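You operate a simulated robot arm through the tools that you are given. There is no shell and no other tool.

The job below is to be done with a simulated robot arm. You get a single attempt, and the scene is never put back.

TASK
Switch the mains on and dim the panel to the job card's level.
Fine: read the level on the dimmer; slide its cover shut again.

The check looks at the end state, three seconds after you hand in, the way a careful person would. Anything else that was tipped, shoved, dropped, spilled or broken makes it a failure. Lids that push on must go on centred and level and be pressed home; caps that screw on are set level and turned clockwise until they are tight.

THE ROBOT
A 7-joint arm with a two-finger gripper, fixed in place. Base frame: the origin is at the foot of the arm, x ahead of it, y to its left, z up; the work surface is at about z = 860. Lengths are in mm, angles in rad, forces in N, time in s.
With the tool pointing down near the work surface it reaches from about 360 to 780 mm from the base axis. Its first joint turns from -2.496 to 2.496 rad. Payload 2.45 kg.
Tool frame: the origin (TCP) lies between the finger pads and is the grasp point; the fingertips stand 26 mm ahead of it; z points along the fingers, y is the line along which they close. Largest opening 96 mm; the body of the gripper starts 69 mm behind the TCP.
Orientation is told as [roll, pitch, yaw] about the base's x, y, z axes, in that order, counted from this pose: with the fingers straight down and closing along the base's y, the tool's x points along the base's -x, its y along +y and its z along -z.

THE INTERFACE
- The arm moves only by the tool arm_command. Its argument "series" is one flat list of numbers, 7 for each row, row after row: the turn, a rotation vector about the tool's x, y, z in units of 60 degrees (1.0 is 60 degrees), then the shift along the tool's x, y, z in units of 100 mm (1.0 is 100 mm), then the finger opening in mm, from 0 to 96. In form: [rx, ry, rz, tx, ty, tz, gripper, rx, ry, rz, tx, ty, tz, gripper, ...]. A call has 1 to 20 rows; each row is the pose to reach, as a shift and turn from the pose commanded when the call began, along the tool's axes at that moment. A call with a number of a shift or a turn outside -1 to 1 is refused whole. Each row takes 0.2 s and may step no farther than 50 mm and 0.15 rad from the row before; otherwise, or with a gripper value out of range, the whole call is refused. A pose out of reach is approached as far as the arm can. The call stops where the force on the tool passes 40 N (or 10 N more than at its start, if that is more) or the arm is blocked; 0.2 s more then pass. Each finger halts on what it meets, pressing with about 35 N; the grip force reading is that of the motor and also rises with nothing between the fingers. The clock runs only during rows and for 0.2 s after the last one: add rows that repeat a pose to give the fingers time. It gives the time, the measured TCP pose, the force on the tool (base axes), the opening and the grip force at its end, in the units of the frame above (readings bear some noise), with the torque about the TCP (base axes, N m) and any sound that the robot's microphone picked up.
- Cameras (640 x 400 px; columns grow to the right, rows downward): "scene" is fixed at [220.8, -651.3, 1640.2]; the picture's right is [0.91, -0.42, 0.00], its down [-0.21, -0.45, -0.87] and it looks along [0.36, 0.79, -0.50] (base axes); focal length 313 px, centre (320, 200). "wrist" rides on the gripper at [82, 3, -98] in the tool frame; the picture's right is [-0.04, 1.00, 0.00], its down [-0.73, -0.03, -0.68] and it looks along [-0.68, -0.03, 0.73] (tool axes); focal length 256 px, centre (320, 200). There is no depth. A picture from a camera that has moved, and an enlarged one, comes with that camera's place and axes in the base frame and with its lens.
- snapshot(camera): a new picture of that camera. No time passes.
- raise_lower(by): slides the trunk up (or, below 0, down) by that many mm; the arm rides with it, the base frame stays. It gives what a move gives, with no picture.
- inspect(camera, box): a new picture of the part [left, top, right, bottom] of that camera's present view, enlarged. No time passes.
- job_done(): hands the job in; it is judged then, once.

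Nothing tells you positions but the pictures and the camera data. Unless the task says otherwise, let go and move clear before handing in.

The tools are called after "Call:" by a JSON object that holds its "method" and its "body". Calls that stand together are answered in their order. arm_command: Moves the arm, as the interface text tells. Its arguments: {"type":"object","properties":{"series":{"type":"array","items":{"type":"number"}}},"required":["series"]} The other tools are called the same way: raise_lower (by) slides the trunk up or down; snapshot (camera) takes a picture; inspect (camera, box) takes an enlarged picture of a part of a camera's view; job_done () hands the job in.

At the start:

```text
time_s: 0.0
position: [339.1, 333.7, 1299.2]
orientation: [-0.001, -0.001, 0.001]
contact_force: [-0.7, 0.3, -0.2]
wrist_torque: [0.0, -0.01, 0.02]
gripper_width: 96.1
finger_force: 0.0
trunk travel left (down, up): [-602.0, 38.0]
```

scene: 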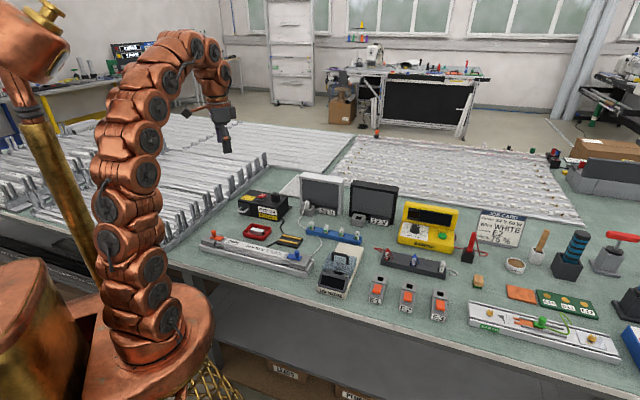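
wrist: 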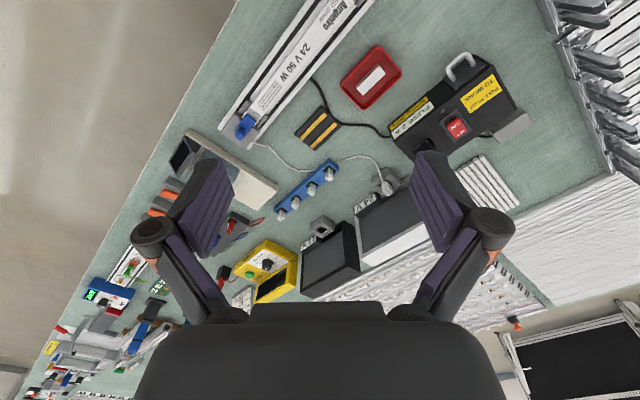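

The bench is crowded: several panels, power supplies, dimmers and a job card. I'll enlarge parts of the view to read the card and work out which devices matter.

Call:
{"method": "inspect", "body": {"camera": "scene", "box": [460, 195, 540, 255]}}

Call:
{"method": "inspect", "body": {"camera": "scene", "box": [190, 170, 350, 290]}}

Call:
{"method": "inspect", "body": {"camera": "scene", "box": [310, 190, 470, 330]}}

Call:
{"method": "inspect", "body": {"camera": "scene", "box": [460, 220, 640, 370]}}

Call:
{"method": "inspect", "body": {"camera": "wrist", "box": [220, 0, 540, 200]}}

```text
6.67 times, centred on (500, 225) of scene
camera zoom: at [220.8, -651.3, 1640.2], right [0.91, -0.42, 0.0], down [-0.21, -0.45, -0.87], along [0.36, 0.79, -0.5], focal length 2090 px, centre (-880, 33)
```

zoom: 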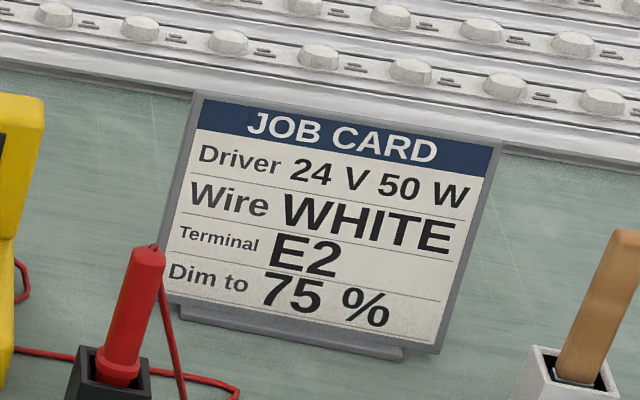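

```text
3.33 times, centred on (270, 230) of scene
camera zoom: at [220.8, -651.3, 1640.2], right [0.91, -0.42, 0.0], down [-0.21, -0.45, -0.87], along [0.36, 0.79, -0.5], focal length 1045 px, centre (487, 100)
```

zoom: 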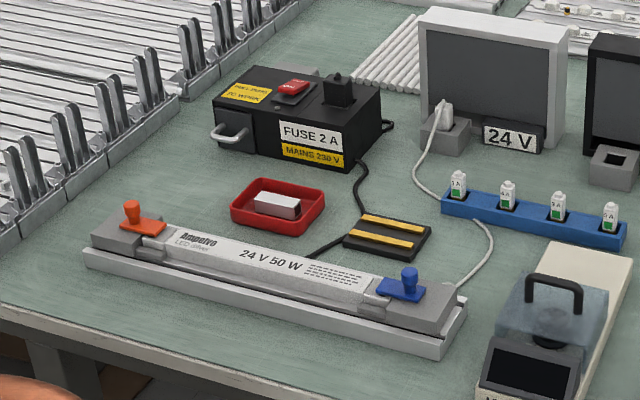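

```text
2.86 times, centred on (390, 260) of scene
camera zoom: at [220.8, -651.3, 1640.2], right [0.91, -0.42, 0.0], down [-0.21, -0.45, -0.87], along [0.36, 0.79, -0.5], focal length 896 px, centre (120, 29)
```

zoom: 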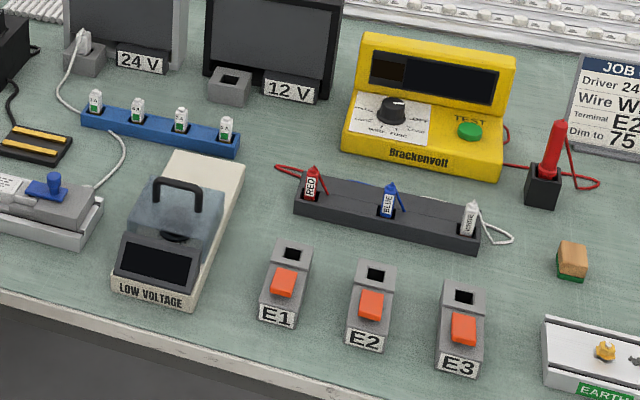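

```text
2.67 times, centred on (550, 295) of scene
camera zoom: at [220.8, -651.3, 1640.2], right [0.91, -0.42, 0.0], down [-0.21, -0.45, -0.87], along [0.36, 0.79, -0.5], focal length 836 px, centre (-293, -53)
```

zoom: 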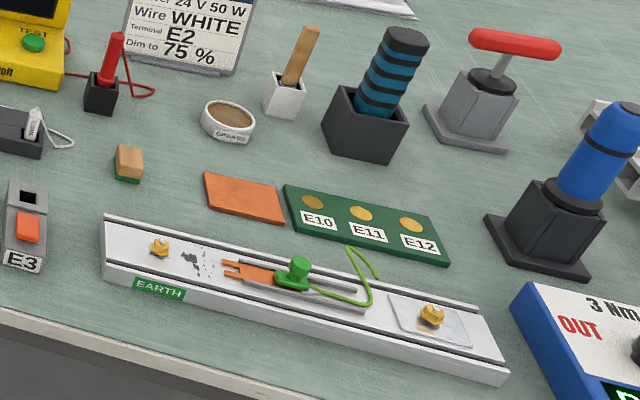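

```text
2.00 times, centred on (380, 100) of wrist
camera zoom: at [258.0, 336.9, 1397.5], right [0.04, 1.0, 0.0], down [0.73, -0.03, 0.68], along [0.68, -0.03, -0.73], focal length 512 px, centre (200, 400)
```

zoom: 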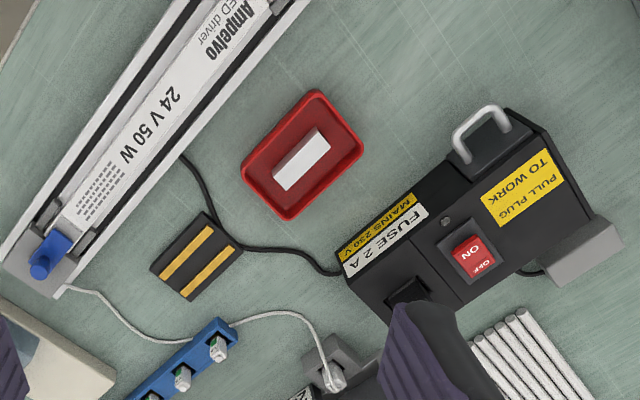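

The job card says 75 %. The mains box with its red rocker is at about (500, 593). The dimmer marked "LOW VOLTAGE" is at about (570, 15), with a translucent cover over its knob. I'll look closer before moving.

Call:
{"method": "inspect", "body": {"camera": "wrist", "box": [380, 50, 540, 150]}}

Call:
{"method": "inspect", "body": {"camera": "scene", "box": [310, 235, 374, 305]}}

Call:
{"method": "inspect", "body": {"camera": "scene", "box": [235, 180, 299, 225]}}

Call:
{"method": "inspect", "body": {"camera": "scene", "box": [290, 170, 400, 240]}}

Call:
{"method": "inspect", "body": {"camera": "wrist", "box": [160, 100, 360, 225]}}

```text
4.00 times, centred on (460, 100) of wrist
camera zoom: at [258.0, 336.9, 1397.5], right [0.04, 1.0, 0.0], down [0.73, -0.03, 0.68], along [0.68, -0.03, -0.73], focal length 1024 px, centre (-240, 600)
```

zoom: 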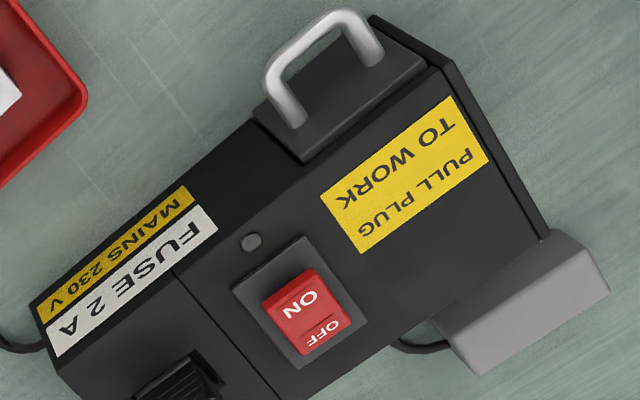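

```text
5.71 times, centred on (342, 270) of scene
camera zoom: at [220.8, -651.3, 1640.2], right [0.91, -0.42, 0.0], down [-0.21, -0.45, -0.87], along [0.36, 0.79, -0.5], focal length 1791 px, centre (194, -200)
```

zoom: 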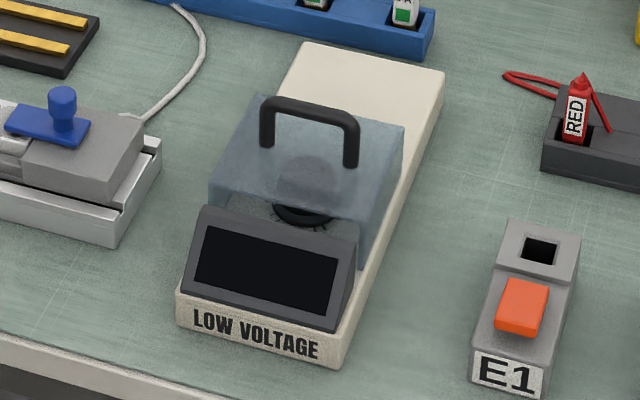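

```text
8.89 times, centred on (267, 202) of scene
camera zoom: at [220.8, -651.3, 1640.2], right [0.91, -0.42, 0.0], down [-0.21, -0.45, -0.87], along [0.36, 0.79, -0.5], focal length 2786 px, centre (791, 178)
```

zoom: 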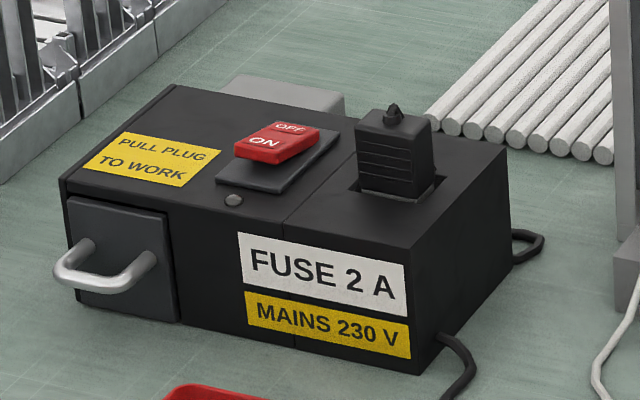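

```text
5.71 times, centred on (345, 205) of scene
camera zoom: at [220.8, -651.3, 1640.2], right [0.91, -0.42, 0.0], down [-0.21, -0.45, -0.87], along [0.36, 0.79, -0.5], focal length 1791 px, centre (177, 171)
```

zoom: 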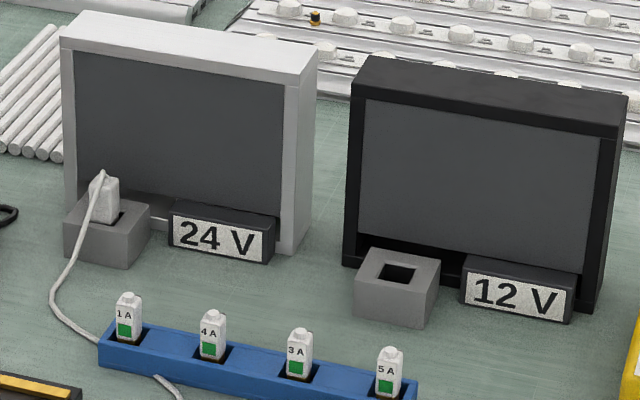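

```text
3.20 times, centred on (260, 162) of wrist
camera zoom: at [258.0, 336.9, 1397.5], right [0.04, 1.0, 0.0], down [0.73, -0.03, 0.68], along [0.68, -0.03, -0.73], focal length 819 px, centre (512, 320)
```

zoom: 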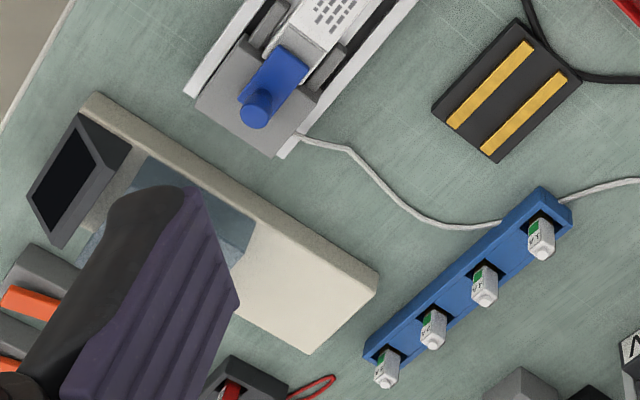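

The plug is seated, the 2 A fuse slot in the rack is empty (so it's presumably in the drawer), and the 24 V panel is plugged in. Next I'll lower the trunk and move over to view the mains switch up close.

Call:
{"method": "raise_lower", "body": {"by": -200}}

```text
time_s: 2.2
position: [339.7, 333.7, 1098.2]
orientation: [0.0, 0.001, 0.001]
contact_force: [-1.1, 0.1, 0.4]
wrist_torque: [0.03, 0.03, -0.02]
gripper_width: 96.0
finger_force: 0.1
trunk travel left (down, up): [-402.0, 238.0]
```

The trunk is down 200 mm without trouble. Now I'll move sideways towards the mains box at this height.

Call:
{"method": "arm_command", "body": {"series": [0, 0, 0, 0, 0.3, 0, 96, 0, 0, 0, 0, 0.6, 0, 96, 0, 0, 0, 0, 0.9, 0, 96, 0, 0, 0, 0, 1.0, 0, 96]}}

Call:
{"method": "arm_command", "body": {"series": [0, 0, 0, -0.1, 0.3, 0, 96, 0, 0, 0, -0.3, 0.6, 0, 96, 0, 0, 0, -0.4, 0.9, 0, 96, 0, 0, 0, -0.4, 1.0, 0, 96]}}

Call:
{"method": "snapshot", "body": {"camera": "wrist"}}

Call:
{"method": "snapshot", "body": {"camera": "scene"}}

```text
time_s: 3.2
position: [338.8, 412.5, 1073.9]
orientation: [0.0, 0.0, -0.001]
contact_force: [-0.3, 0.4, -1.0]
wrist_torque: [0.01, 0.01, -0.02]
gripper_width: 96.1
finger_force: 0.1
out of reach, approached as far as the arm can: row 1, 2, 3, 4
trunk travel left (down, up): [-402.0, 238.0]
```

```text
time_s: 4.2
position: [347.4, 477.5, 1030.0]
orientation: [-0.001, 0.001, 0.0]
contact_force: [-0.3, 1.6, 0.6]
wrist_torque: [-0.05, 0.04, -0.01]
gripper_width: 96.0
finger_force: 0.1
out of reach, approached as far as the arm can: row 1, 2, 3, 4
trunk travel left (down, up): [-402.0, 238.0]
```

```text
taken
camera wrist: at [266.1, 480.2, 1128.7], right [0.04, 1.0, 0.0], down [0.73, -0.03, 0.68], along [0.68, -0.03, -0.73], focal length 256 px, centre (320, 200)
```

wrist: 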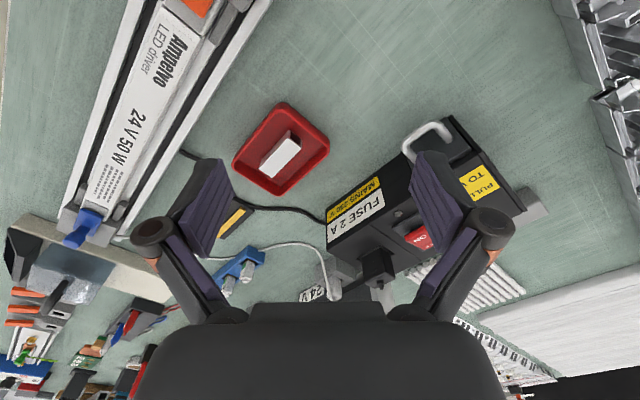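

```text
taken
```

scene: 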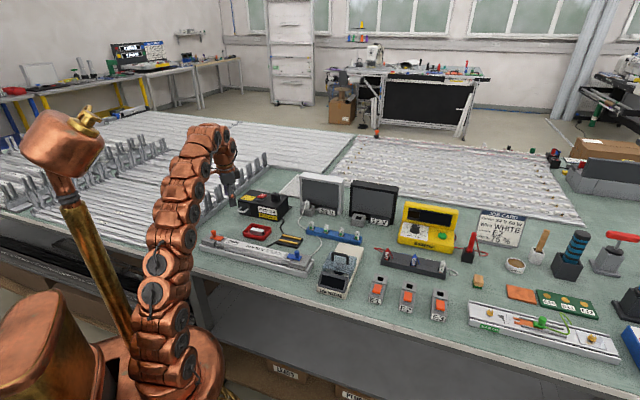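

At this trunk height the reach runs out, because the shoulder is too low for it. I'll bring the trunk back up and then go out and down to look at the switch.

Call:
{"method": "raise_lower", "body": {"by": 200}}

Call:
{"method": "arm_command", "body": {"series": [0, 0, 0, -0.1, 0.2, 0.25, 96, 0, 0, 0, -0.2, 0.4, 0.5, 96, 0, 0, 0, -0.3, 0.6, 0.75, 96, 0, 0, 0, -0.4, 0.8, 1.0, 96]}}

Call:
{"method": "snapshot", "body": {"camera": "wrist"}}

```text
time_s: 6.3
position: [346.8, 477.4, 1229.5]
orientation: [-0.001, -0.001, 0.001]
contact_force: [0.3, -0.1, -0.6]
wrist_torque: [0.02, 0.03, 0.02]
gripper_width: 95.9
finger_force: 0.1
trunk travel left (down, up): [-602.0, 38.0]
```

```text
time_s: 7.3
position: [388.5, 557.8, 1130.9]
orientation: [0.002, -0.003, 0.0]
contact_force: [-0.8, -1.0, 1.4]
wrist_torque: [0.04, -0.04, -0.05]
gripper_width: 95.9
finger_force: 0.0
trunk travel left (down, up): [-602.0, 38.0]
```

```text
taken
camera wrist: at [306.3, 560.6, 1229.3], right [0.04, 1.0, 0.0], down [0.73, -0.03, 0.68], along [0.68, -0.03, -0.73], focal length 256 px, centre (320, 200)
```

wrist: 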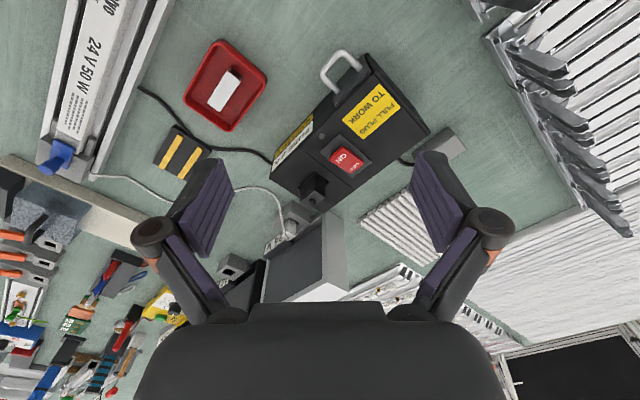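

Call:
{"method": "inspect", "body": {"camera": "wrist", "box": [290, 110, 410, 210]}}

Call:
{"method": "inspect", "body": {"camera": "wrist", "box": [240, 30, 440, 155]}}

```text
4.00 times, centred on (350, 160) of wrist
camera zoom: at [306.3, 560.6, 1229.3], right [0.04, 1.0, 0.0], down [0.73, -0.03, 0.68], along [0.68, -0.03, -0.73], focal length 1024 px, centre (200, 360)
```

zoom: 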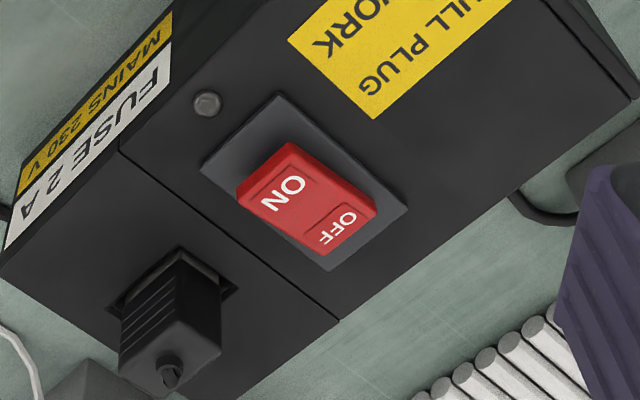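

```text
3.20 times, centred on (340, 92) of wrist
camera zoom: at [306.3, 560.6, 1229.3], right [0.04, 1.0, 0.0], down [0.73, -0.03, 0.68], along [0.68, -0.03, -0.73], focal length 819 px, centre (256, 544)
```

zoom: 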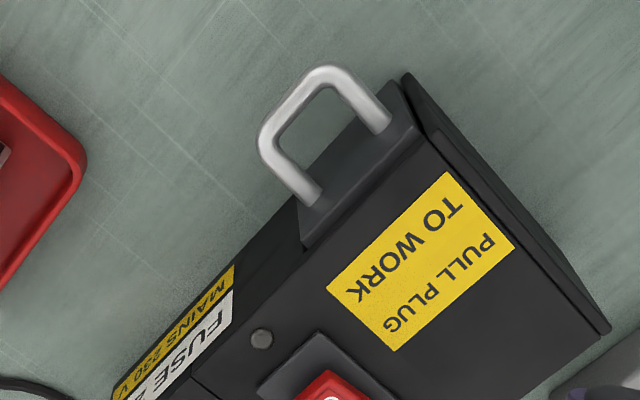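

The rocker's ON end is raised, so the mains is off. The ON end is near (481, 573, 955), and the rocker's axis points along about (0.73, 0.68). I'll close the fingers, turn to line up with it and go above the ON end.

Call:
{"method": "arm_command", "body": {"series": [0, 0, -0.09, -0.12, 0.025, 0.12, 80, 0, 0, -0.18, -0.24, 0.05, 0.24, 60, 0, 0, -0.27, -0.36, 0.075, 0.36, 40, 0, 0, -0.36, -0.48, 0.1, 0.5, 20, 0, 0, -0.45, -0.6, 0.125, 0.62, 0, 0, 0, -0.54, -0.72, 0.15, 0.75, 0, 0, 0, -0.63, -0.84, 0.175, 0.88, 0, 0, 0, -0.716, -0.965, 0.2, 0.98, 0, 0, 0, -0.716, -0.965, 0.2, 0.98, 0]}}

Call:
{"method": "snapshot", "body": {"camera": "wrist"}}

Call:
{"method": "inspect", "body": {"camera": "scene", "box": [210, 150, 310, 225]}}

```text
time_s: 9.3
position: [478.7, 570.6, 1027.7]
orientation: [-0.002, 0.0, 0.753]
contact_force: [-0.1, -0.4, 1.2]
wrist_torque: [0.04, -0.01, -0.02]
gripper_width: 0.1
finger_force: 28.0
out of reach, approached as far as the arm can: row 7, 8, 9
trunk travel left (down, up): [-602.0, 38.0]
```

```text
taken
camera wrist: at [418.0, 517.6, 1125.4], right [-0.65, 0.76, 0.0], down [0.56, 0.48, 0.68], along [0.51, 0.44, -0.73], focal length 256 px, centre (320, 200)
```

wrist: 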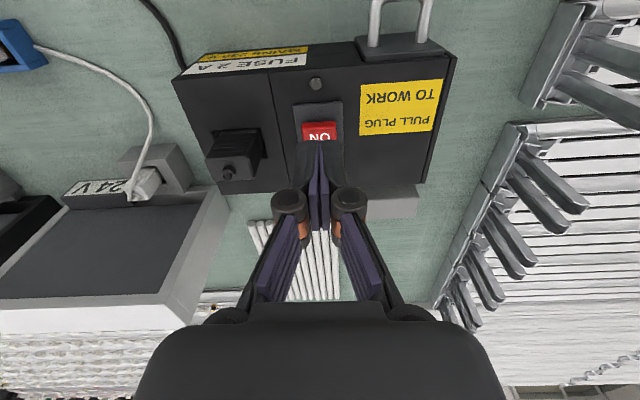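

```text
5.33 times, centred on (260, 188) of scene
camera zoom: at [220.8, -651.3, 1640.2], right [0.91, -0.42, 0.0], down [-0.21, -0.45, -0.87], along [0.36, 0.79, -0.5], focal length 1672 px, centre (640, 267)
```

zoom: 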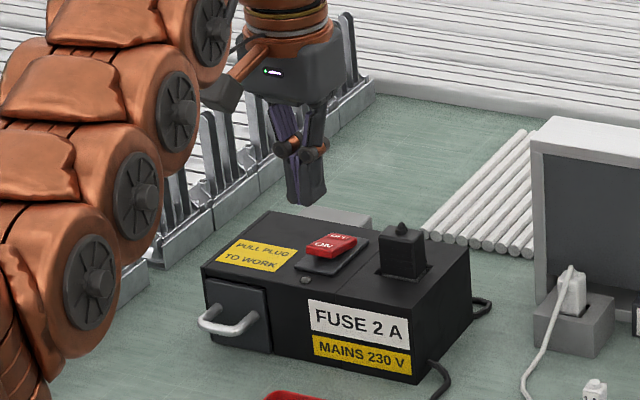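

Call:
{"method": "inspect", "body": {"camera": "wrist", "box": [280, 70, 360, 150]}}

```text
5.00 times, centred on (320, 110) of wrist
camera zoom: at [418.0, 517.6, 1125.4], right [-0.65, 0.76, 0.0], down [0.56, 0.48, 0.68], along [0.51, 0.44, -0.73], focal length 1280 px, centre (320, 650)
```

zoom: 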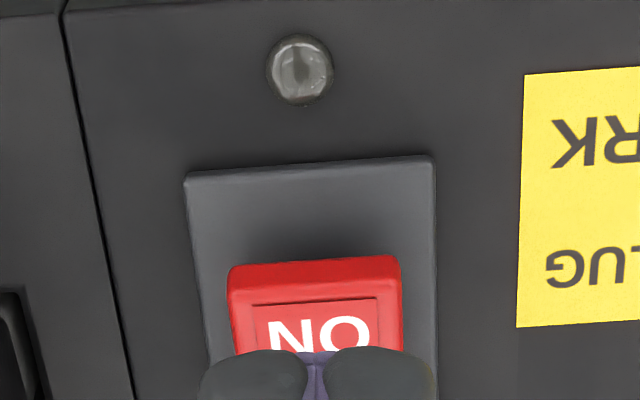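

The tool is lined up with the rocker. I'll drop 20 mm first to check the command offset, since the last pose was clamped by reach.

Call:
{"method": "arm_command", "body": {"series": [0, 0, 0, 0, 0, 0.1, 0, 0, 0, 0, 0, 0, 0.2, 0, 0, 0, 0, 0, 0, 0.2, 0]}}

```text
time_s: 10.1
position: [479.1, 572.8, 1006.4]
orientation: [0.002, 0.001, 0.75]
contact_force: [-0.6, -0.9, -0.7]
wrist_torque: [0.0, 0.0, 0.02]
gripper_width: 0.2
finger_force: 28.5
trunk travel left (down, up): [-602.0, 38.0]
```

Call:
{"method": "arm_command", "body": {"series": [0, 0, 0, -0.05, -0.02, 0.0, 0, 0, 0, 0, -0.09, -0.035, 0.0, 0, 0, 0, 0, -0.09, -0.035, 0.07, 0, 0, 0, 0, -0.09, -0.035, 0.14, 0, 0, 0, 0, -0.09, -0.035, 0.18, 0]}}

Call:
{"method": "inspect", "body": {"camera": "wrist", "box": [260, 70, 380, 160]}}

Call:
{"method": "inspect", "body": {"camera": "scene", "box": [235, 170, 299, 215]}}

```text
time_s: 11.3
position: [488.5, 575.1, 988.4]
orientation: [-0.001, 0.0, 0.751]
contact_force: [-0.1, -1.2, 0.0]
wrist_torque: [-0.03, -0.02, 0.0]
gripper_width: 0.1
finger_force: 28.8
trunk travel left (down, up): [-602.0, 38.0]
```

```text
4.44 times, centred on (320, 115) of wrist
camera zoom: at [426.3, 521.9, 1087.1], right [-0.65, 0.76, 0.0], down [0.56, 0.48, 0.68], along [0.51, 0.44, -0.73], focal length 1138 px, centre (320, 578)
```

zoom: 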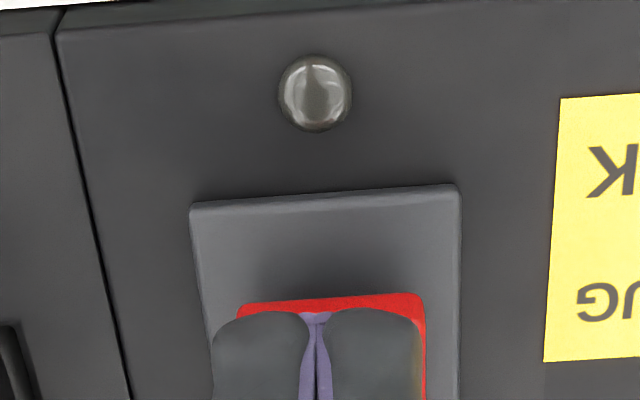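

```text
8.89 times, centred on (267, 192) of scene
camera zoom: at [220.8, -651.3, 1640.2], right [0.91, -0.42, 0.0], down [-0.21, -0.45, -0.87], along [0.36, 0.79, -0.5], focal length 2786 px, centre (791, 267)
```

zoom: 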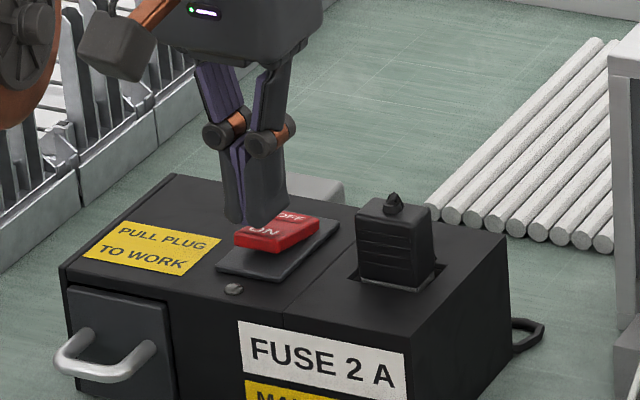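

The fingertips are just above the ON end. I'll press down in small steps and listen for the click.

Call:
{"method": "arm_command", "body": {"series": [0, 0, 0, 0, 0, 0.03, 0, 0, 0, 0, 0, 0, 0.06, 0, 0, 0, 0, 0, 0, 0.09, 0]}}

Call:
{"method": "inspect", "body": {"camera": "scene", "box": [235, 170, 299, 215]}}

```text
time_s: 12.1
position: [488.6, 576.2, 980.6]
orientation: [0.0, -0.001, 0.751]
contact_force: [-0.1, 1.0, -0.2]
wrist_torque: [-0.03, 0.03, 0.02]
gripper_width: 0.2
finger_force: 28.5
trunk travel left (down, up): [-602.0, 38.0]
```

```text
8.89 times, centred on (267, 192) of scene
camera zoom: at [220.8, -651.3, 1640.2], right [0.91, -0.42, 0.0], down [-0.21, -0.45, -0.87], along [0.36, 0.79, -0.5], focal length 2786 px, centre (791, 267)
```

zoom: 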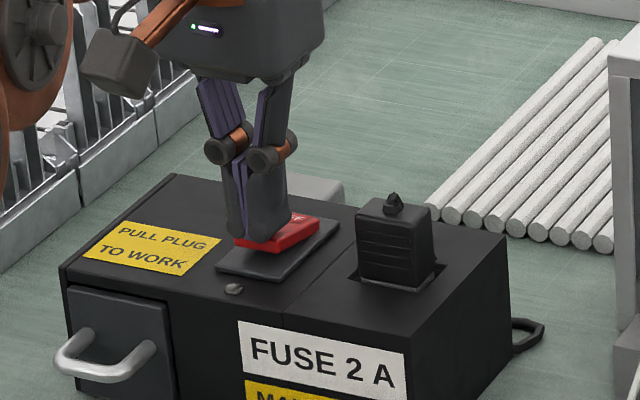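

Call:
{"method": "arm_command", "body": {"series": [0, 0, 0, 0, 0, 0.02, 0, 0, 0, 0, 0, 0, 0.04, 0, 0, 0, 0, 0, 0, 0.06, 0]}}

Call:
{"method": "inspect", "body": {"camera": "scene", "box": [235, 170, 299, 215]}}

Call:
{"method": "inspect", "body": {"camera": "wrist", "box": [260, 70, 380, 160]}}

```text
time_s: 12.9
position: [486.9, 576.2, 975.0]
orientation: [-0.001, 0.0, 0.751]
contact_force: [0.1, 0.2, -0.3]
wrist_torque: [0.01, 0.0, 0.02]
gripper_width: 0.1
finger_force: 28.6
trunk travel left (down, up): [-602.0, 38.0]
```

```text
8.89 times, centred on (267, 192) of scene
camera zoom: at [220.8, -651.3, 1640.2], right [0.91, -0.42, 0.0], down [-0.21, -0.45, -0.87], along [0.36, 0.79, -0.5], focal length 2786 px, centre (791, 267)
```

zoom: 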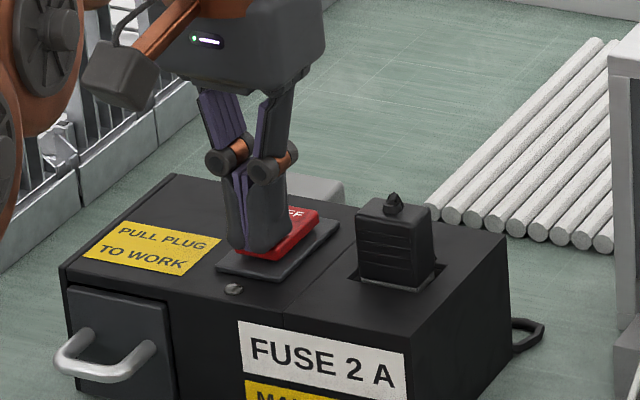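

```text
4.44 times, centred on (320, 115) of wrist
camera zoom: at [426.2, 522.3, 1072.1], right [-0.65, 0.76, 0.0], down [0.56, 0.48, 0.68], along [0.51, 0.44, -0.73], focal length 1138 px, centre (320, 578)
```

zoom: 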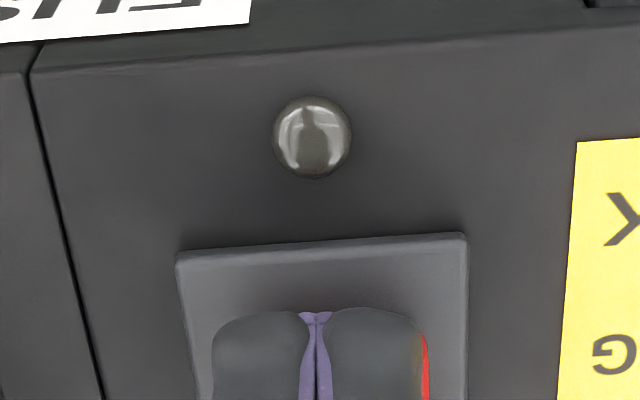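

No contact force yet. I'll continue downwards in small steps.

Call:
{"method": "arm_command", "body": {"series": [0, 0, 0, 0, 0, 0.02, 0, 0, 0, 0, 0, 0, 0.04, 0]}}

Call:
{"method": "inspect", "body": {"camera": "scene", "box": [250, 180, 290, 210]}}

```text
time_s: 13.5
position: [488.8, 574.4, 970.8]
orientation: [0.001, -0.003, 0.752]
contact_force: [-0.4, -2.1, 21.2]
wrist_torque: [0.17, -0.11, -0.06]
gripper_width: 5.9
finger_force: 28.6
trunk travel left (down, up): [-602.0, 38.0]
```

```text
13.33 times, centred on (270, 195) of scene
camera zoom: at [220.8, -651.3, 1640.2], right [0.91, -0.42, 0.0], down [-0.21, -0.45, -0.87], along [0.36, 0.79, -0.5], focal length 4179 px, centre (987, 267)
```

zoom: 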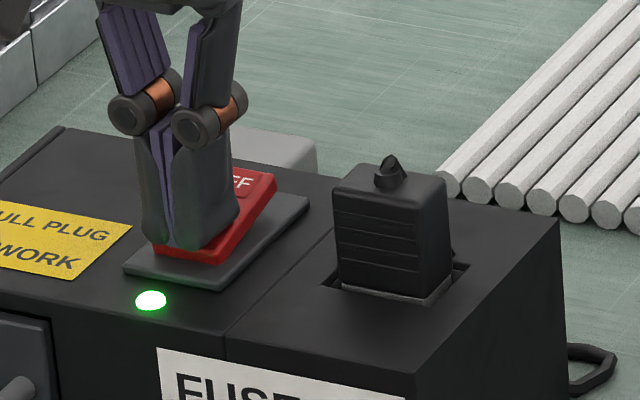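

The indicator has turned green, so the mains is on. I'll lift off straight up and check that the rocker stays on.

Call:
{"method": "arm_command", "body": {"series": [0, 0, 0, 0, 0, -0.1, 0, 0, 0, 0, 0, 0, -0.3, 0, 0, 0, 0, 0, 0, -0.5, 0, 0, 0, 0, 0.1, 0, -0.5, 0]}}

Call:
{"method": "inspect", "body": {"camera": "scene", "box": [235, 170, 299, 215]}}

Call:
{"method": "inspect", "body": {"camera": "wrist", "box": [260, 70, 380, 160]}}

Call:
{"method": "snapshot", "body": {"camera": "scene"}}

Call:
{"method": "inspect", "body": {"camera": "scene", "box": [310, 235, 374, 305]}}

```text
time_s: 14.5
position: [480.6, 569.4, 1020.8]
orientation: [0.0, 0.003, 0.752]
contact_force: [0.2, -0.3, -0.3]
wrist_torque: [0.02, -0.04, -0.01]
gripper_width: 0.0
finger_force: 28.3
out of reach, approached as far as the arm can: row 3
trunk travel left (down, up): [-602.0, 38.0]
```

```text
8.89 times, centred on (267, 192) of scene
camera zoom: at [220.8, -651.3, 1640.2], right [0.91, -0.42, 0.0], down [-0.21, -0.45, -0.87], along [0.36, 0.79, -0.5], focal length 2786 px, centre (791, 267)
```

zoom: 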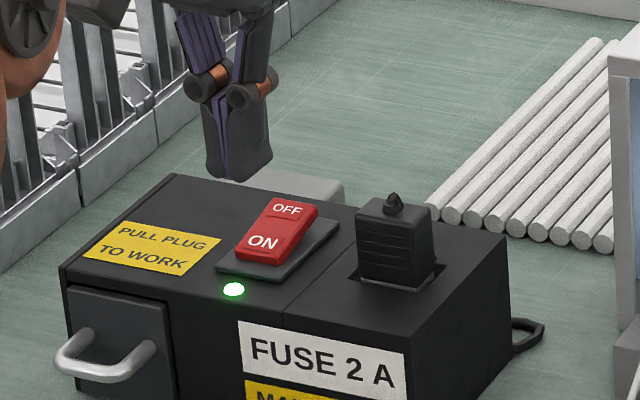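

```text
4.44 times, centred on (320, 115) of wrist
camera zoom: at [418.7, 515.5, 1117.8], right [-0.65, 0.76, 0.0], down [0.56, 0.48, 0.68], along [0.51, 0.44, -0.74], focal length 1138 px, centre (320, 578)
```

zoom: 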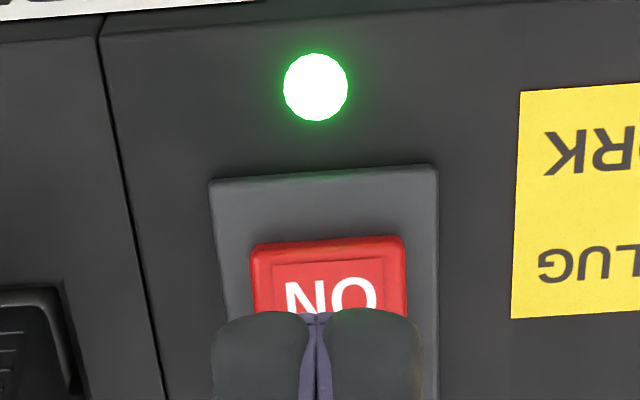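

```text
taken
```

scene: 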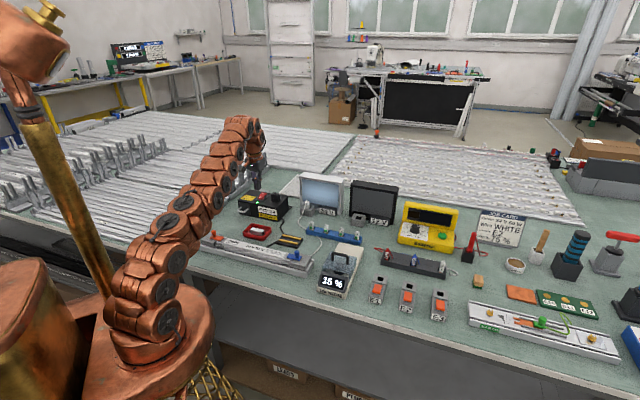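

```text
5.71 times, centred on (342, 270) of scene
camera zoom: at [220.8, -651.3, 1640.2], right [0.91, -0.42, 0.0], down [-0.21, -0.45, -0.87], along [0.36, 0.79, -0.5], focal length 1791 px, centre (194, -200)
```

zoom: 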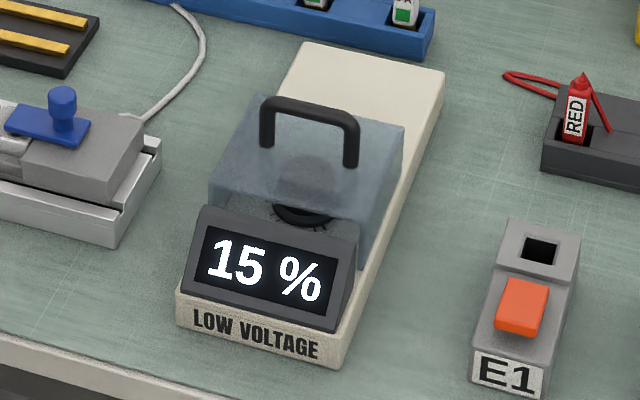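

The mains is on, the panel is lit, and the dimmer reads 15 %. I'll retract and head over to the dimmer to see its cover from the wrist camera.

Call:
{"method": "arm_command", "body": {"series": [0, 0, 0, 0.2, -0.05, -0.08, 0, 0, 0, 0, 0.45, -0.1, -0.3, 0, 0, 0, 0, 0.7, -0.18, -0.5, 0, 0, 0, 0, 0.98, -0.245, -0.65, 0]}}

Call:
{"method": "arm_command", "body": {"series": [0, 0, 0, 0.2, -0.2, -0.1, 0, 0, 0, 0, 0.4, -0.4, -0.2, 0, 0, 0, 0, 0.6, -0.6, -0.3, 0, 0, 0, 0, 0.7, -0.8, -0.4, 0, 0, 0, 0, 0.7, -1.0, -0.4, 0]}}

```text
time_s: 15.5
position: [425.2, 484.4, 1083.2]
orientation: [0.001, 0.002, 0.75]
contact_force: [-0.1, -0.2, -1.3]
wrist_torque: [-0.05, 0.06, 0.02]
gripper_width: 0.0
finger_force: 28.4
trunk travel left (down, up): [-602.0, 38.0]
```

```text
time_s: 16.7
position: [442.6, 362.8, 1125.7]
orientation: [0.0, 0.0, 0.75]
contact_force: [0.1, 0.4, -0.5]
wrist_torque: [-0.01, -0.01, -0.01]
gripper_width: 0.0
finger_force: 28.6
trunk travel left (down, up): [-602.0, 38.0]
```

Call:
{"method": "arm_command", "body": {"series": [0, 0, 0, 0.19, -0.32, 0, 0, 0, 0, 0, 0.38, -0.65, 0, 0, 0, 0, 0, 0.569, -0.974, 0, 0]}}

Call:
{"method": "arm_command", "body": {"series": [0, 0, 0, 0.19, -0.32, 0, 0, 0, 0, 0, 0.38, -0.65, 0, 0, 0, 0, 0, 0.569, -0.974, 0.2, 0]}}

Call:
{"method": "arm_command", "body": {"series": [0, 0, 0, 0.19, -0.32, 0.1, 0, 0, 0, 0, 0.38, -0.65, 0.2, 0, 0, 0, 0, 0.569, -0.974, 0.3, 0]}}

Call:
{"method": "snapshot", "body": {"camera": "wrist"}}

Call:
{"method": "snapshot", "body": {"camera": "scene"}}

```text
time_s: 17.5
position: [466.9, 253.1, 1124.8]
orientation: [-0.001, -0.002, 0.75]
contact_force: [-0.3, 0.8, -0.3]
wrist_torque: [-0.03, 0.0, 0.0]
gripper_width: 0.1
finger_force: 28.6
trunk travel left (down, up): [-602.0, 38.0]
```

```text
time_s: 18.3
position: [492.0, 142.5, 1104.8]
orientation: [-0.003, 0.002, 0.75]
contact_force: [0.3, 0.4, 0.0]
wrist_torque: [-0.02, -0.03, -0.02]
gripper_width: 0.0
finger_force: 28.5
trunk travel left (down, up): [-602.0, 38.0]
```

```text
time_s: 19.1
position: [518.0, 33.1, 1075.6]
orientation: [-0.001, -0.002, 0.749]
contact_force: [0.6, -0.1, 0.2]
wrist_torque: [-0.04, 0.0, 0.01]
gripper_width: 0.0
finger_force: 27.9
trunk travel left (down, up): [-602.0, 38.0]
```

```text
taken
camera wrist: at [456.1, -20.6, 1173.6], right [-0.65, 0.76, 0.0], down [0.56, 0.48, 0.68], along [0.52, 0.44, -0.73], focal length 256 px, centre (320, 200)
```

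wrist: 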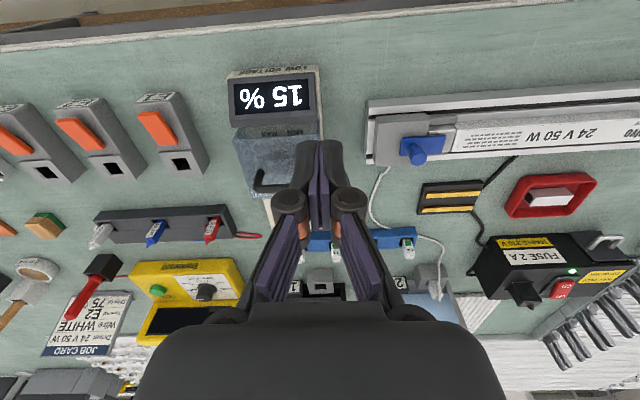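

```text
taken
```

scene: 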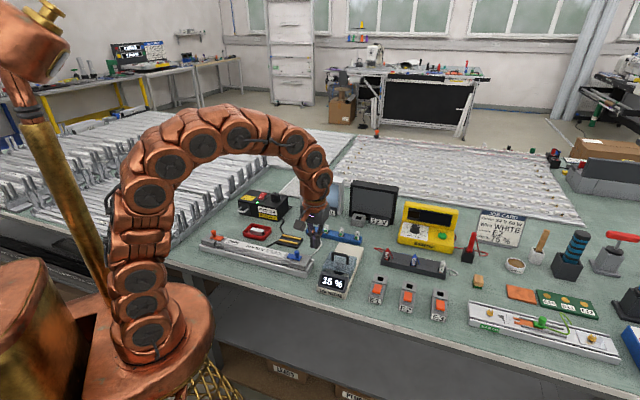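

The dimmer is nearly lined up with the tool's yaw. I'll move about 50 mm sideways, open the fingers and look again.

Call:
{"method": "arm_command", "body": {"series": [0, 0, 0, 0.1, -0.25, 0, 30, 0, 0, 0, 0.2, -0.5, 0, 50, 0, 0, 0, 0.3, -0.5, 0, 70, 0, 0, 0, 0.3, -0.5, 0, 96, 0, 0, 0, 0.3, -0.5, 0, 96]}}

Call:
{"method": "snapshot", "body": {"camera": "wrist"}}

Call:
{"method": "inspect", "body": {"camera": "wrist", "box": [240, 80, 400, 230]}}

```text
time_s: 20.3
position: [530.7, -24.2, 1075.4]
orientation: [0.0, 0.0, 0.75]
contact_force: [-1.4, 0.0, 0.5]
wrist_torque: [-0.04, -0.02, 0.0]
gripper_width: 95.7
finger_force: 0.1
trunk travel left (down, up): [-602.0, 38.0]
```

```text
taken
camera wrist: at [468.1, -77.9, 1173.4], right [-0.65, 0.76, 0.0], down [0.56, 0.48, 0.68], along [0.51, 0.44, -0.73], focal length 256 px, centre (320, 200)
```

wrist: 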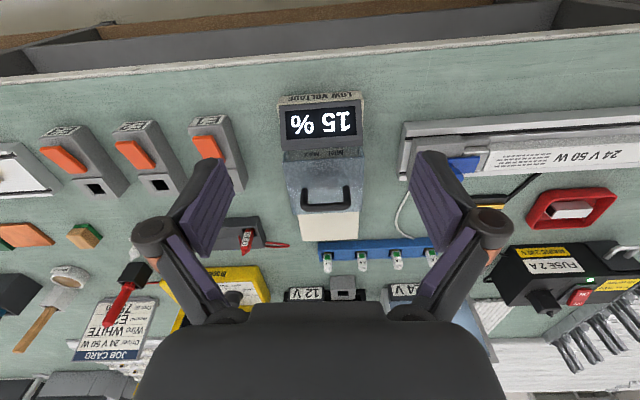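

```text
2.67 times, centred on (320, 155) of wrist
camera zoom: at [468.1, -77.9, 1173.4], right [-0.65, 0.76, 0.0], down [0.56, 0.48, 0.68], along [0.51, 0.44, -0.73], focal length 683 px, centre (320, 320)
```

zoom: 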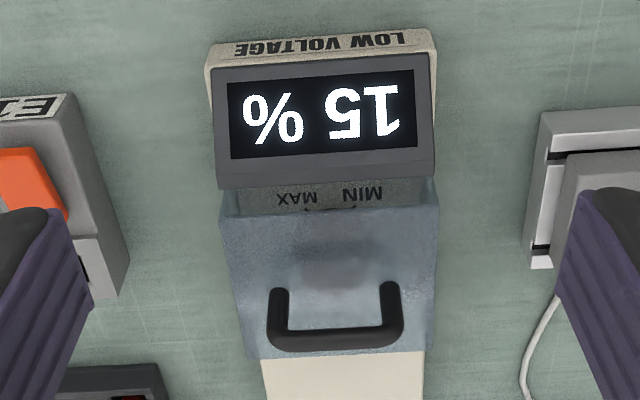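

The handle bar centre is at about (620, 63, 961), running across the dimmer. The slide axis is at about 45°, with MIN on the left and MAX on the right, so clockwise increases. I'll close the fingers and hover on the display side of the handle.

Call:
{"method": "arm_command", "body": {"series": [0, 0, -0.02, -0.2, 0.01, 0.1, 60, 0, 0, -0.042, -0.4, 0.022, 0.2, 30, 0, 0, -0.042, -0.6, 0.022, 0.3, 0, 0, 0, -0.042, -0.8, 0.022, 0.4, 0, 0, 0, -0.042, -1.0, 0.022, 0.5, 0, 0, 0, -0.042, -1.0, 0.022, 0.65, 0]}}

Call:
{"method": "snapshot", "body": {"camera": "wrist"}}

Call:
{"method": "inspect", "body": {"camera": "scene", "box": [300, 215, 380, 305]}}

```text
time_s: 21.7
position: [600.6, 46.0, 1010.9]
orientation: [0.0, 0.001, 0.794]
contact_force: [-0.4, 0.1, -0.2]
wrist_torque: [-0.01, -0.02, -0.03]
gripper_width: 0.0
finger_force: 24.9
trunk travel left (down, up): [-602.0, 38.0]
```

```text
taken
camera wrist: at [541.8, -10.4, 1107.7], right [-0.69, 0.73, 0.0], down [0.54, 0.5, 0.68], along [0.49, 0.46, -0.73], focal length 256 px, centre (320, 200)
```

wrist: 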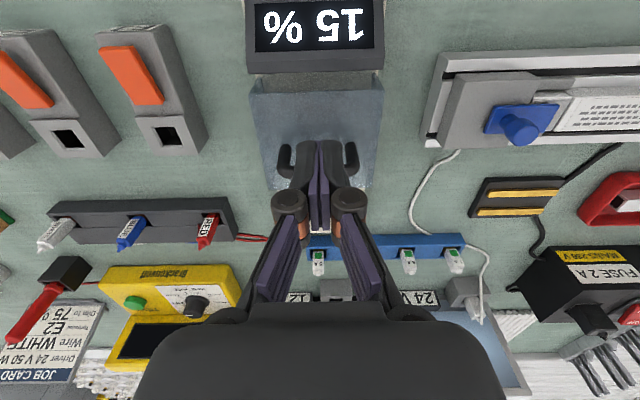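

```text
4.44 times, centred on (340, 260) of scene
camera zoom: at [220.8, -651.3, 1640.2], right [0.91, -0.42, 0.0], down [-0.21, -0.45, -0.87], along [0.36, 0.79, -0.5], focal length 1393 px, centre (231, -67)
```

zoom: 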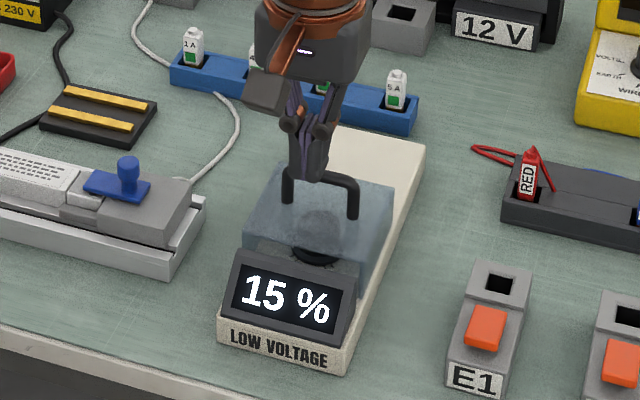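

The fingertips are between the handle legs and about 8 mm clear on the display side. I'll descend to put the tips beside the bar.

Call:
{"method": "arm_command", "body": {"series": [0, 0, 0, 0, 0, 0.12, 0, 0, 0, 0, 0, 0, 0.24, 0, 0, 0, 0, 0, 0, 0.36, 0, 0, 0, 0, 0, 0, 0.46, 0]}}

Call:
{"method": "inspect", "body": {"camera": "scene", "box": [310, 225, 370, 295]}}

Call:
{"method": "inspect", "body": {"camera": "wrist", "box": [220, 50, 420, 200]}}

```text
time_s: 22.7
position: [600.0, 46.6, 963.0]
orientation: [0.0, -0.001, 0.795]
contact_force: [0.6, -1.0, -0.5]
wrist_torque: [-0.05, -0.02, 0.02]
gripper_width: 0.2
finger_force: 28.4
trunk travel left (down, up): [-602.0, 38.0]
```

```text
5.71 times, centred on (340, 260) of scene
camera zoom: at [220.8, -651.3, 1640.2], right [0.91, -0.42, 0.0], down [-0.21, -0.45, -0.87], along [0.36, 0.79, -0.5], focal length 1791 px, centre (206, -143)
```

zoom: 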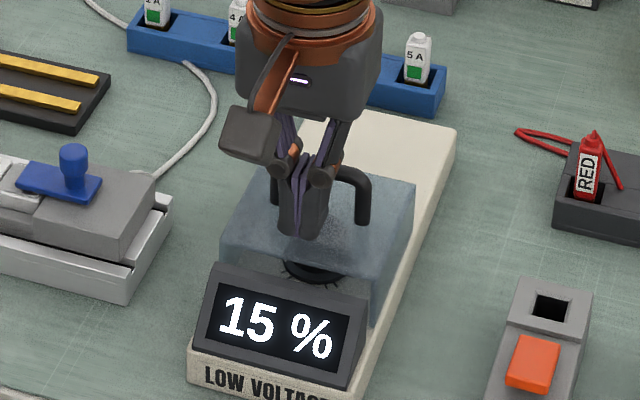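

```text
2.67 times, centred on (320, 125) of wrist
camera zoom: at [541.9, -10.6, 1062.0], right [-0.69, 0.73, 0.0], down [0.54, 0.5, 0.68], along [0.49, 0.46, -0.73], focal length 683 px, centre (320, 400)
```

zoom: 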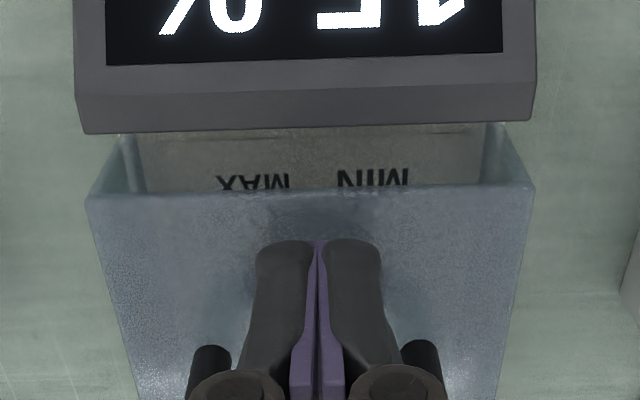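

The fingers are in front of the bar with no contact. I'll push gently along the slide axis and check that the cover moves.

Call:
{"method": "arm_command", "body": {"series": [0, 0, 0, -0.05, 0, 0, 0, 0, 0, 0, -0.1, 0, 0, 0, 0, 0, 0, -0.15, 0, 0, 0, 0, 0, 0, -0.2, 0, 0, 0, 0, 0, 0, -0.25, 0, 0, 0]}}

Call:
{"method": "inspect", "body": {"camera": "wrist", "box": [220, 50, 420, 200]}}

Call:
{"method": "inspect", "body": {"camera": "scene", "box": [310, 225, 370, 295]}}

```text
time_s: 23.9
position: [619.5, 63.1, 965.4]
orientation: [0.0, -0.001, 0.796]
contact_force: [0.4, -0.1, 0.3]
wrist_torque: [0.0, 0.02, 0.0]
gripper_width: 0.0
finger_force: 28.6
trunk travel left (down, up): [-602.0, 38.0]
```

```text
2.67 times, centred on (320, 125) of wrist
camera zoom: at [559.9, 7.0, 1062.3], right [-0.69, 0.73, 0.0], down [0.53, 0.5, 0.68], along [0.49, 0.47, -0.73], focal length 683 px, centre (320, 400)
```

zoom: 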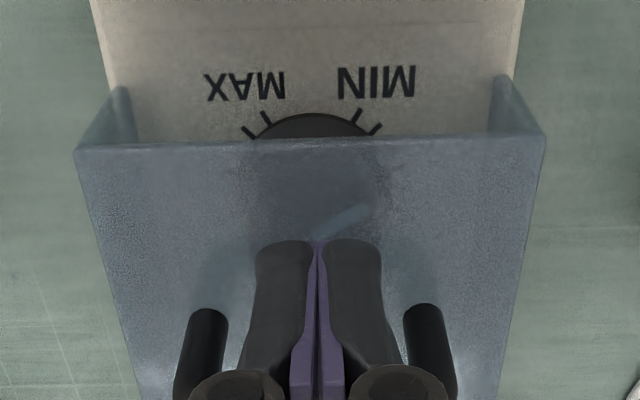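

```text
5.71 times, centred on (340, 260) of scene
camera zoom: at [220.8, -651.3, 1640.2], right [0.91, -0.42, 0.0], down [-0.21, -0.45, -0.87], along [0.36, 0.79, -0.5], focal length 1791 px, centre (206, -143)
```

zoom: 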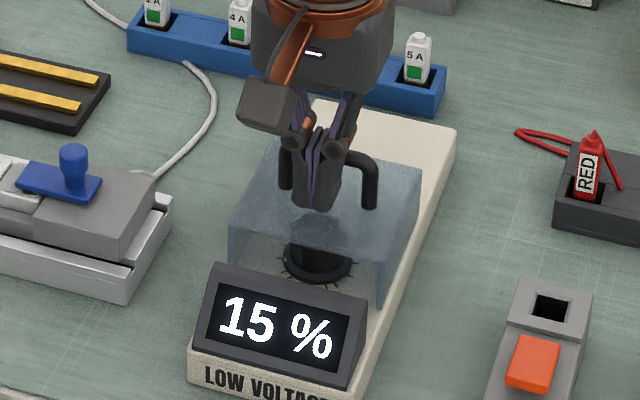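

The cover slides freely and the base stays still. I'll keep pushing about 85 mm more to clear the knob.

Call:
{"method": "arm_command", "body": {"series": [0, 0, 0, -0.1, 0, 0, 0, 0, 0, 0, -0.2, 0, 0, 0, 0, 0, 0, -0.3, 0, 0, 0, 0, 0, 0, -0.4, 0, 0, 0, 0, 0, 0, -0.5, 0, 0, 0, 0, 0, 0, -0.6, 0, 0, 0, 0, 0, 0, -0.7, 0, 0, 0, 0, 0, 0, -0.78, 0, 0, 0, 0, 0, 0, -0.85, 0, 0, 0]}}

Call:
{"method": "snapshot", "body": {"camera": "wrist"}}

Call:
{"method": "inspect", "body": {"camera": "scene", "box": [300, 205, 390, 305]}}

```text
time_s: 26.0
position: [673.9, 119.1, 962.4]
orientation: [0.005, 0.012, 0.792]
contact_force: [-14.1, -12.8, 2.2]
wrist_torque: [0.14, 0.14, -0.03]
gripper_width: 5.8
finger_force: 28.2
trunk travel left (down, up): [-602.0, 38.0]
stopped in row 9: the force on the tool passed its limit at 45 N (the readings are from after the stop); the commanded pose is now the measured one
```

```text
taken
camera wrist: at [615.4, 62.9, 1061.9], right [-0.68, 0.73, 0.0], down [0.55, 0.5, 0.67], along [0.49, 0.46, -0.74], focal length 256 px, centre (320, 200)
```

wrist: 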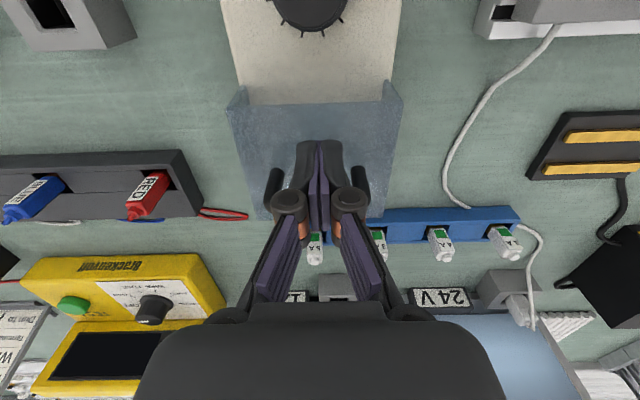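

```text
4.00 times, centred on (345, 255) of scene
camera zoom: at [220.8, -651.3, 1640.2], right [0.91, -0.42, 0.0], down [-0.21, -0.45, -0.87], along [0.36, 0.79, -0.5], focal length 1254 px, centre (220, -20)
```

zoom: 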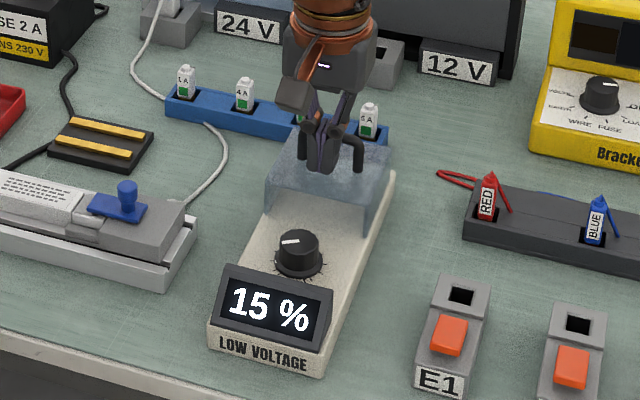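

The cover reached its end stop and the knob is fully exposed. I'll back off, rise, and check that the base hasn't shifted.

Call:
{"method": "arm_command", "body": {"series": [0, 0, 0, 0.05, 0, 0, 0, 0, 0, 0, 0.1, 0, 0, 0, 0, 0, 0, 0.1, 0, -0.2, 0, 0, 0, 0, 0.1, 0, -0.4, 0, 0, 0, 0, 0.2, 0, -0.6, 0, 0, 0, 0, 0.5, 0, -0.7, 0, 0, 0, 0, 0.8, 0, -0.8, 0, 0, 0, 0, 1.0, 0, -0.8, 0]}}

Call:
{"method": "snapshot", "body": {"camera": "wrist"}}

Call:
{"method": "inspect", "body": {"camera": "scene", "box": [310, 235, 374, 305]}}

```text
time_s: 27.8
position: [606.2, 49.9, 1043.5]
orientation: [0.003, 0.01, 0.793]
contact_force: [-0.5, 1.2, -0.3]
wrist_torque: [-0.02, 0.01, -0.01]
gripper_width: 0.3
finger_force: 28.6
trunk travel left (down, up): [-602.0, 38.0]
```

```text
taken
camera wrist: at [547.6, -6.1, 1142.6], right [-0.68, 0.73, 0.0], down [0.54, 0.51, 0.67], along [0.49, 0.46, -0.74], focal length 256 px, centre (320, 200)
```

wrist: 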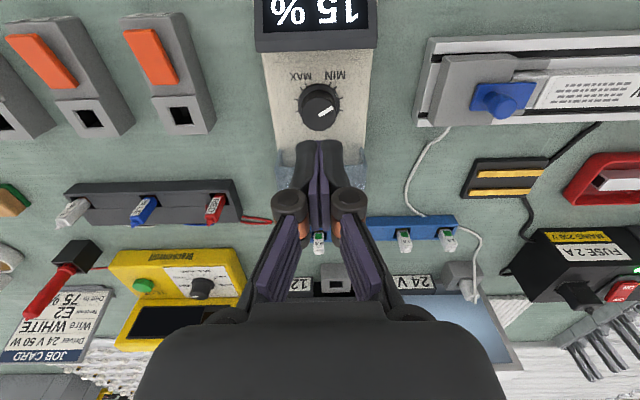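

```text
5.71 times, centred on (342, 270) of scene
camera zoom: at [220.8, -651.3, 1640.2], right [0.91, -0.42, 0.0], down [-0.21, -0.45, -0.87], along [0.36, 0.79, -0.5], focal length 1791 px, centre (194, -200)
```

zoom: 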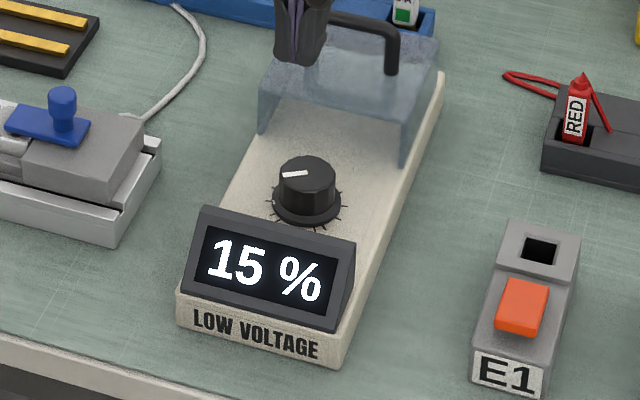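

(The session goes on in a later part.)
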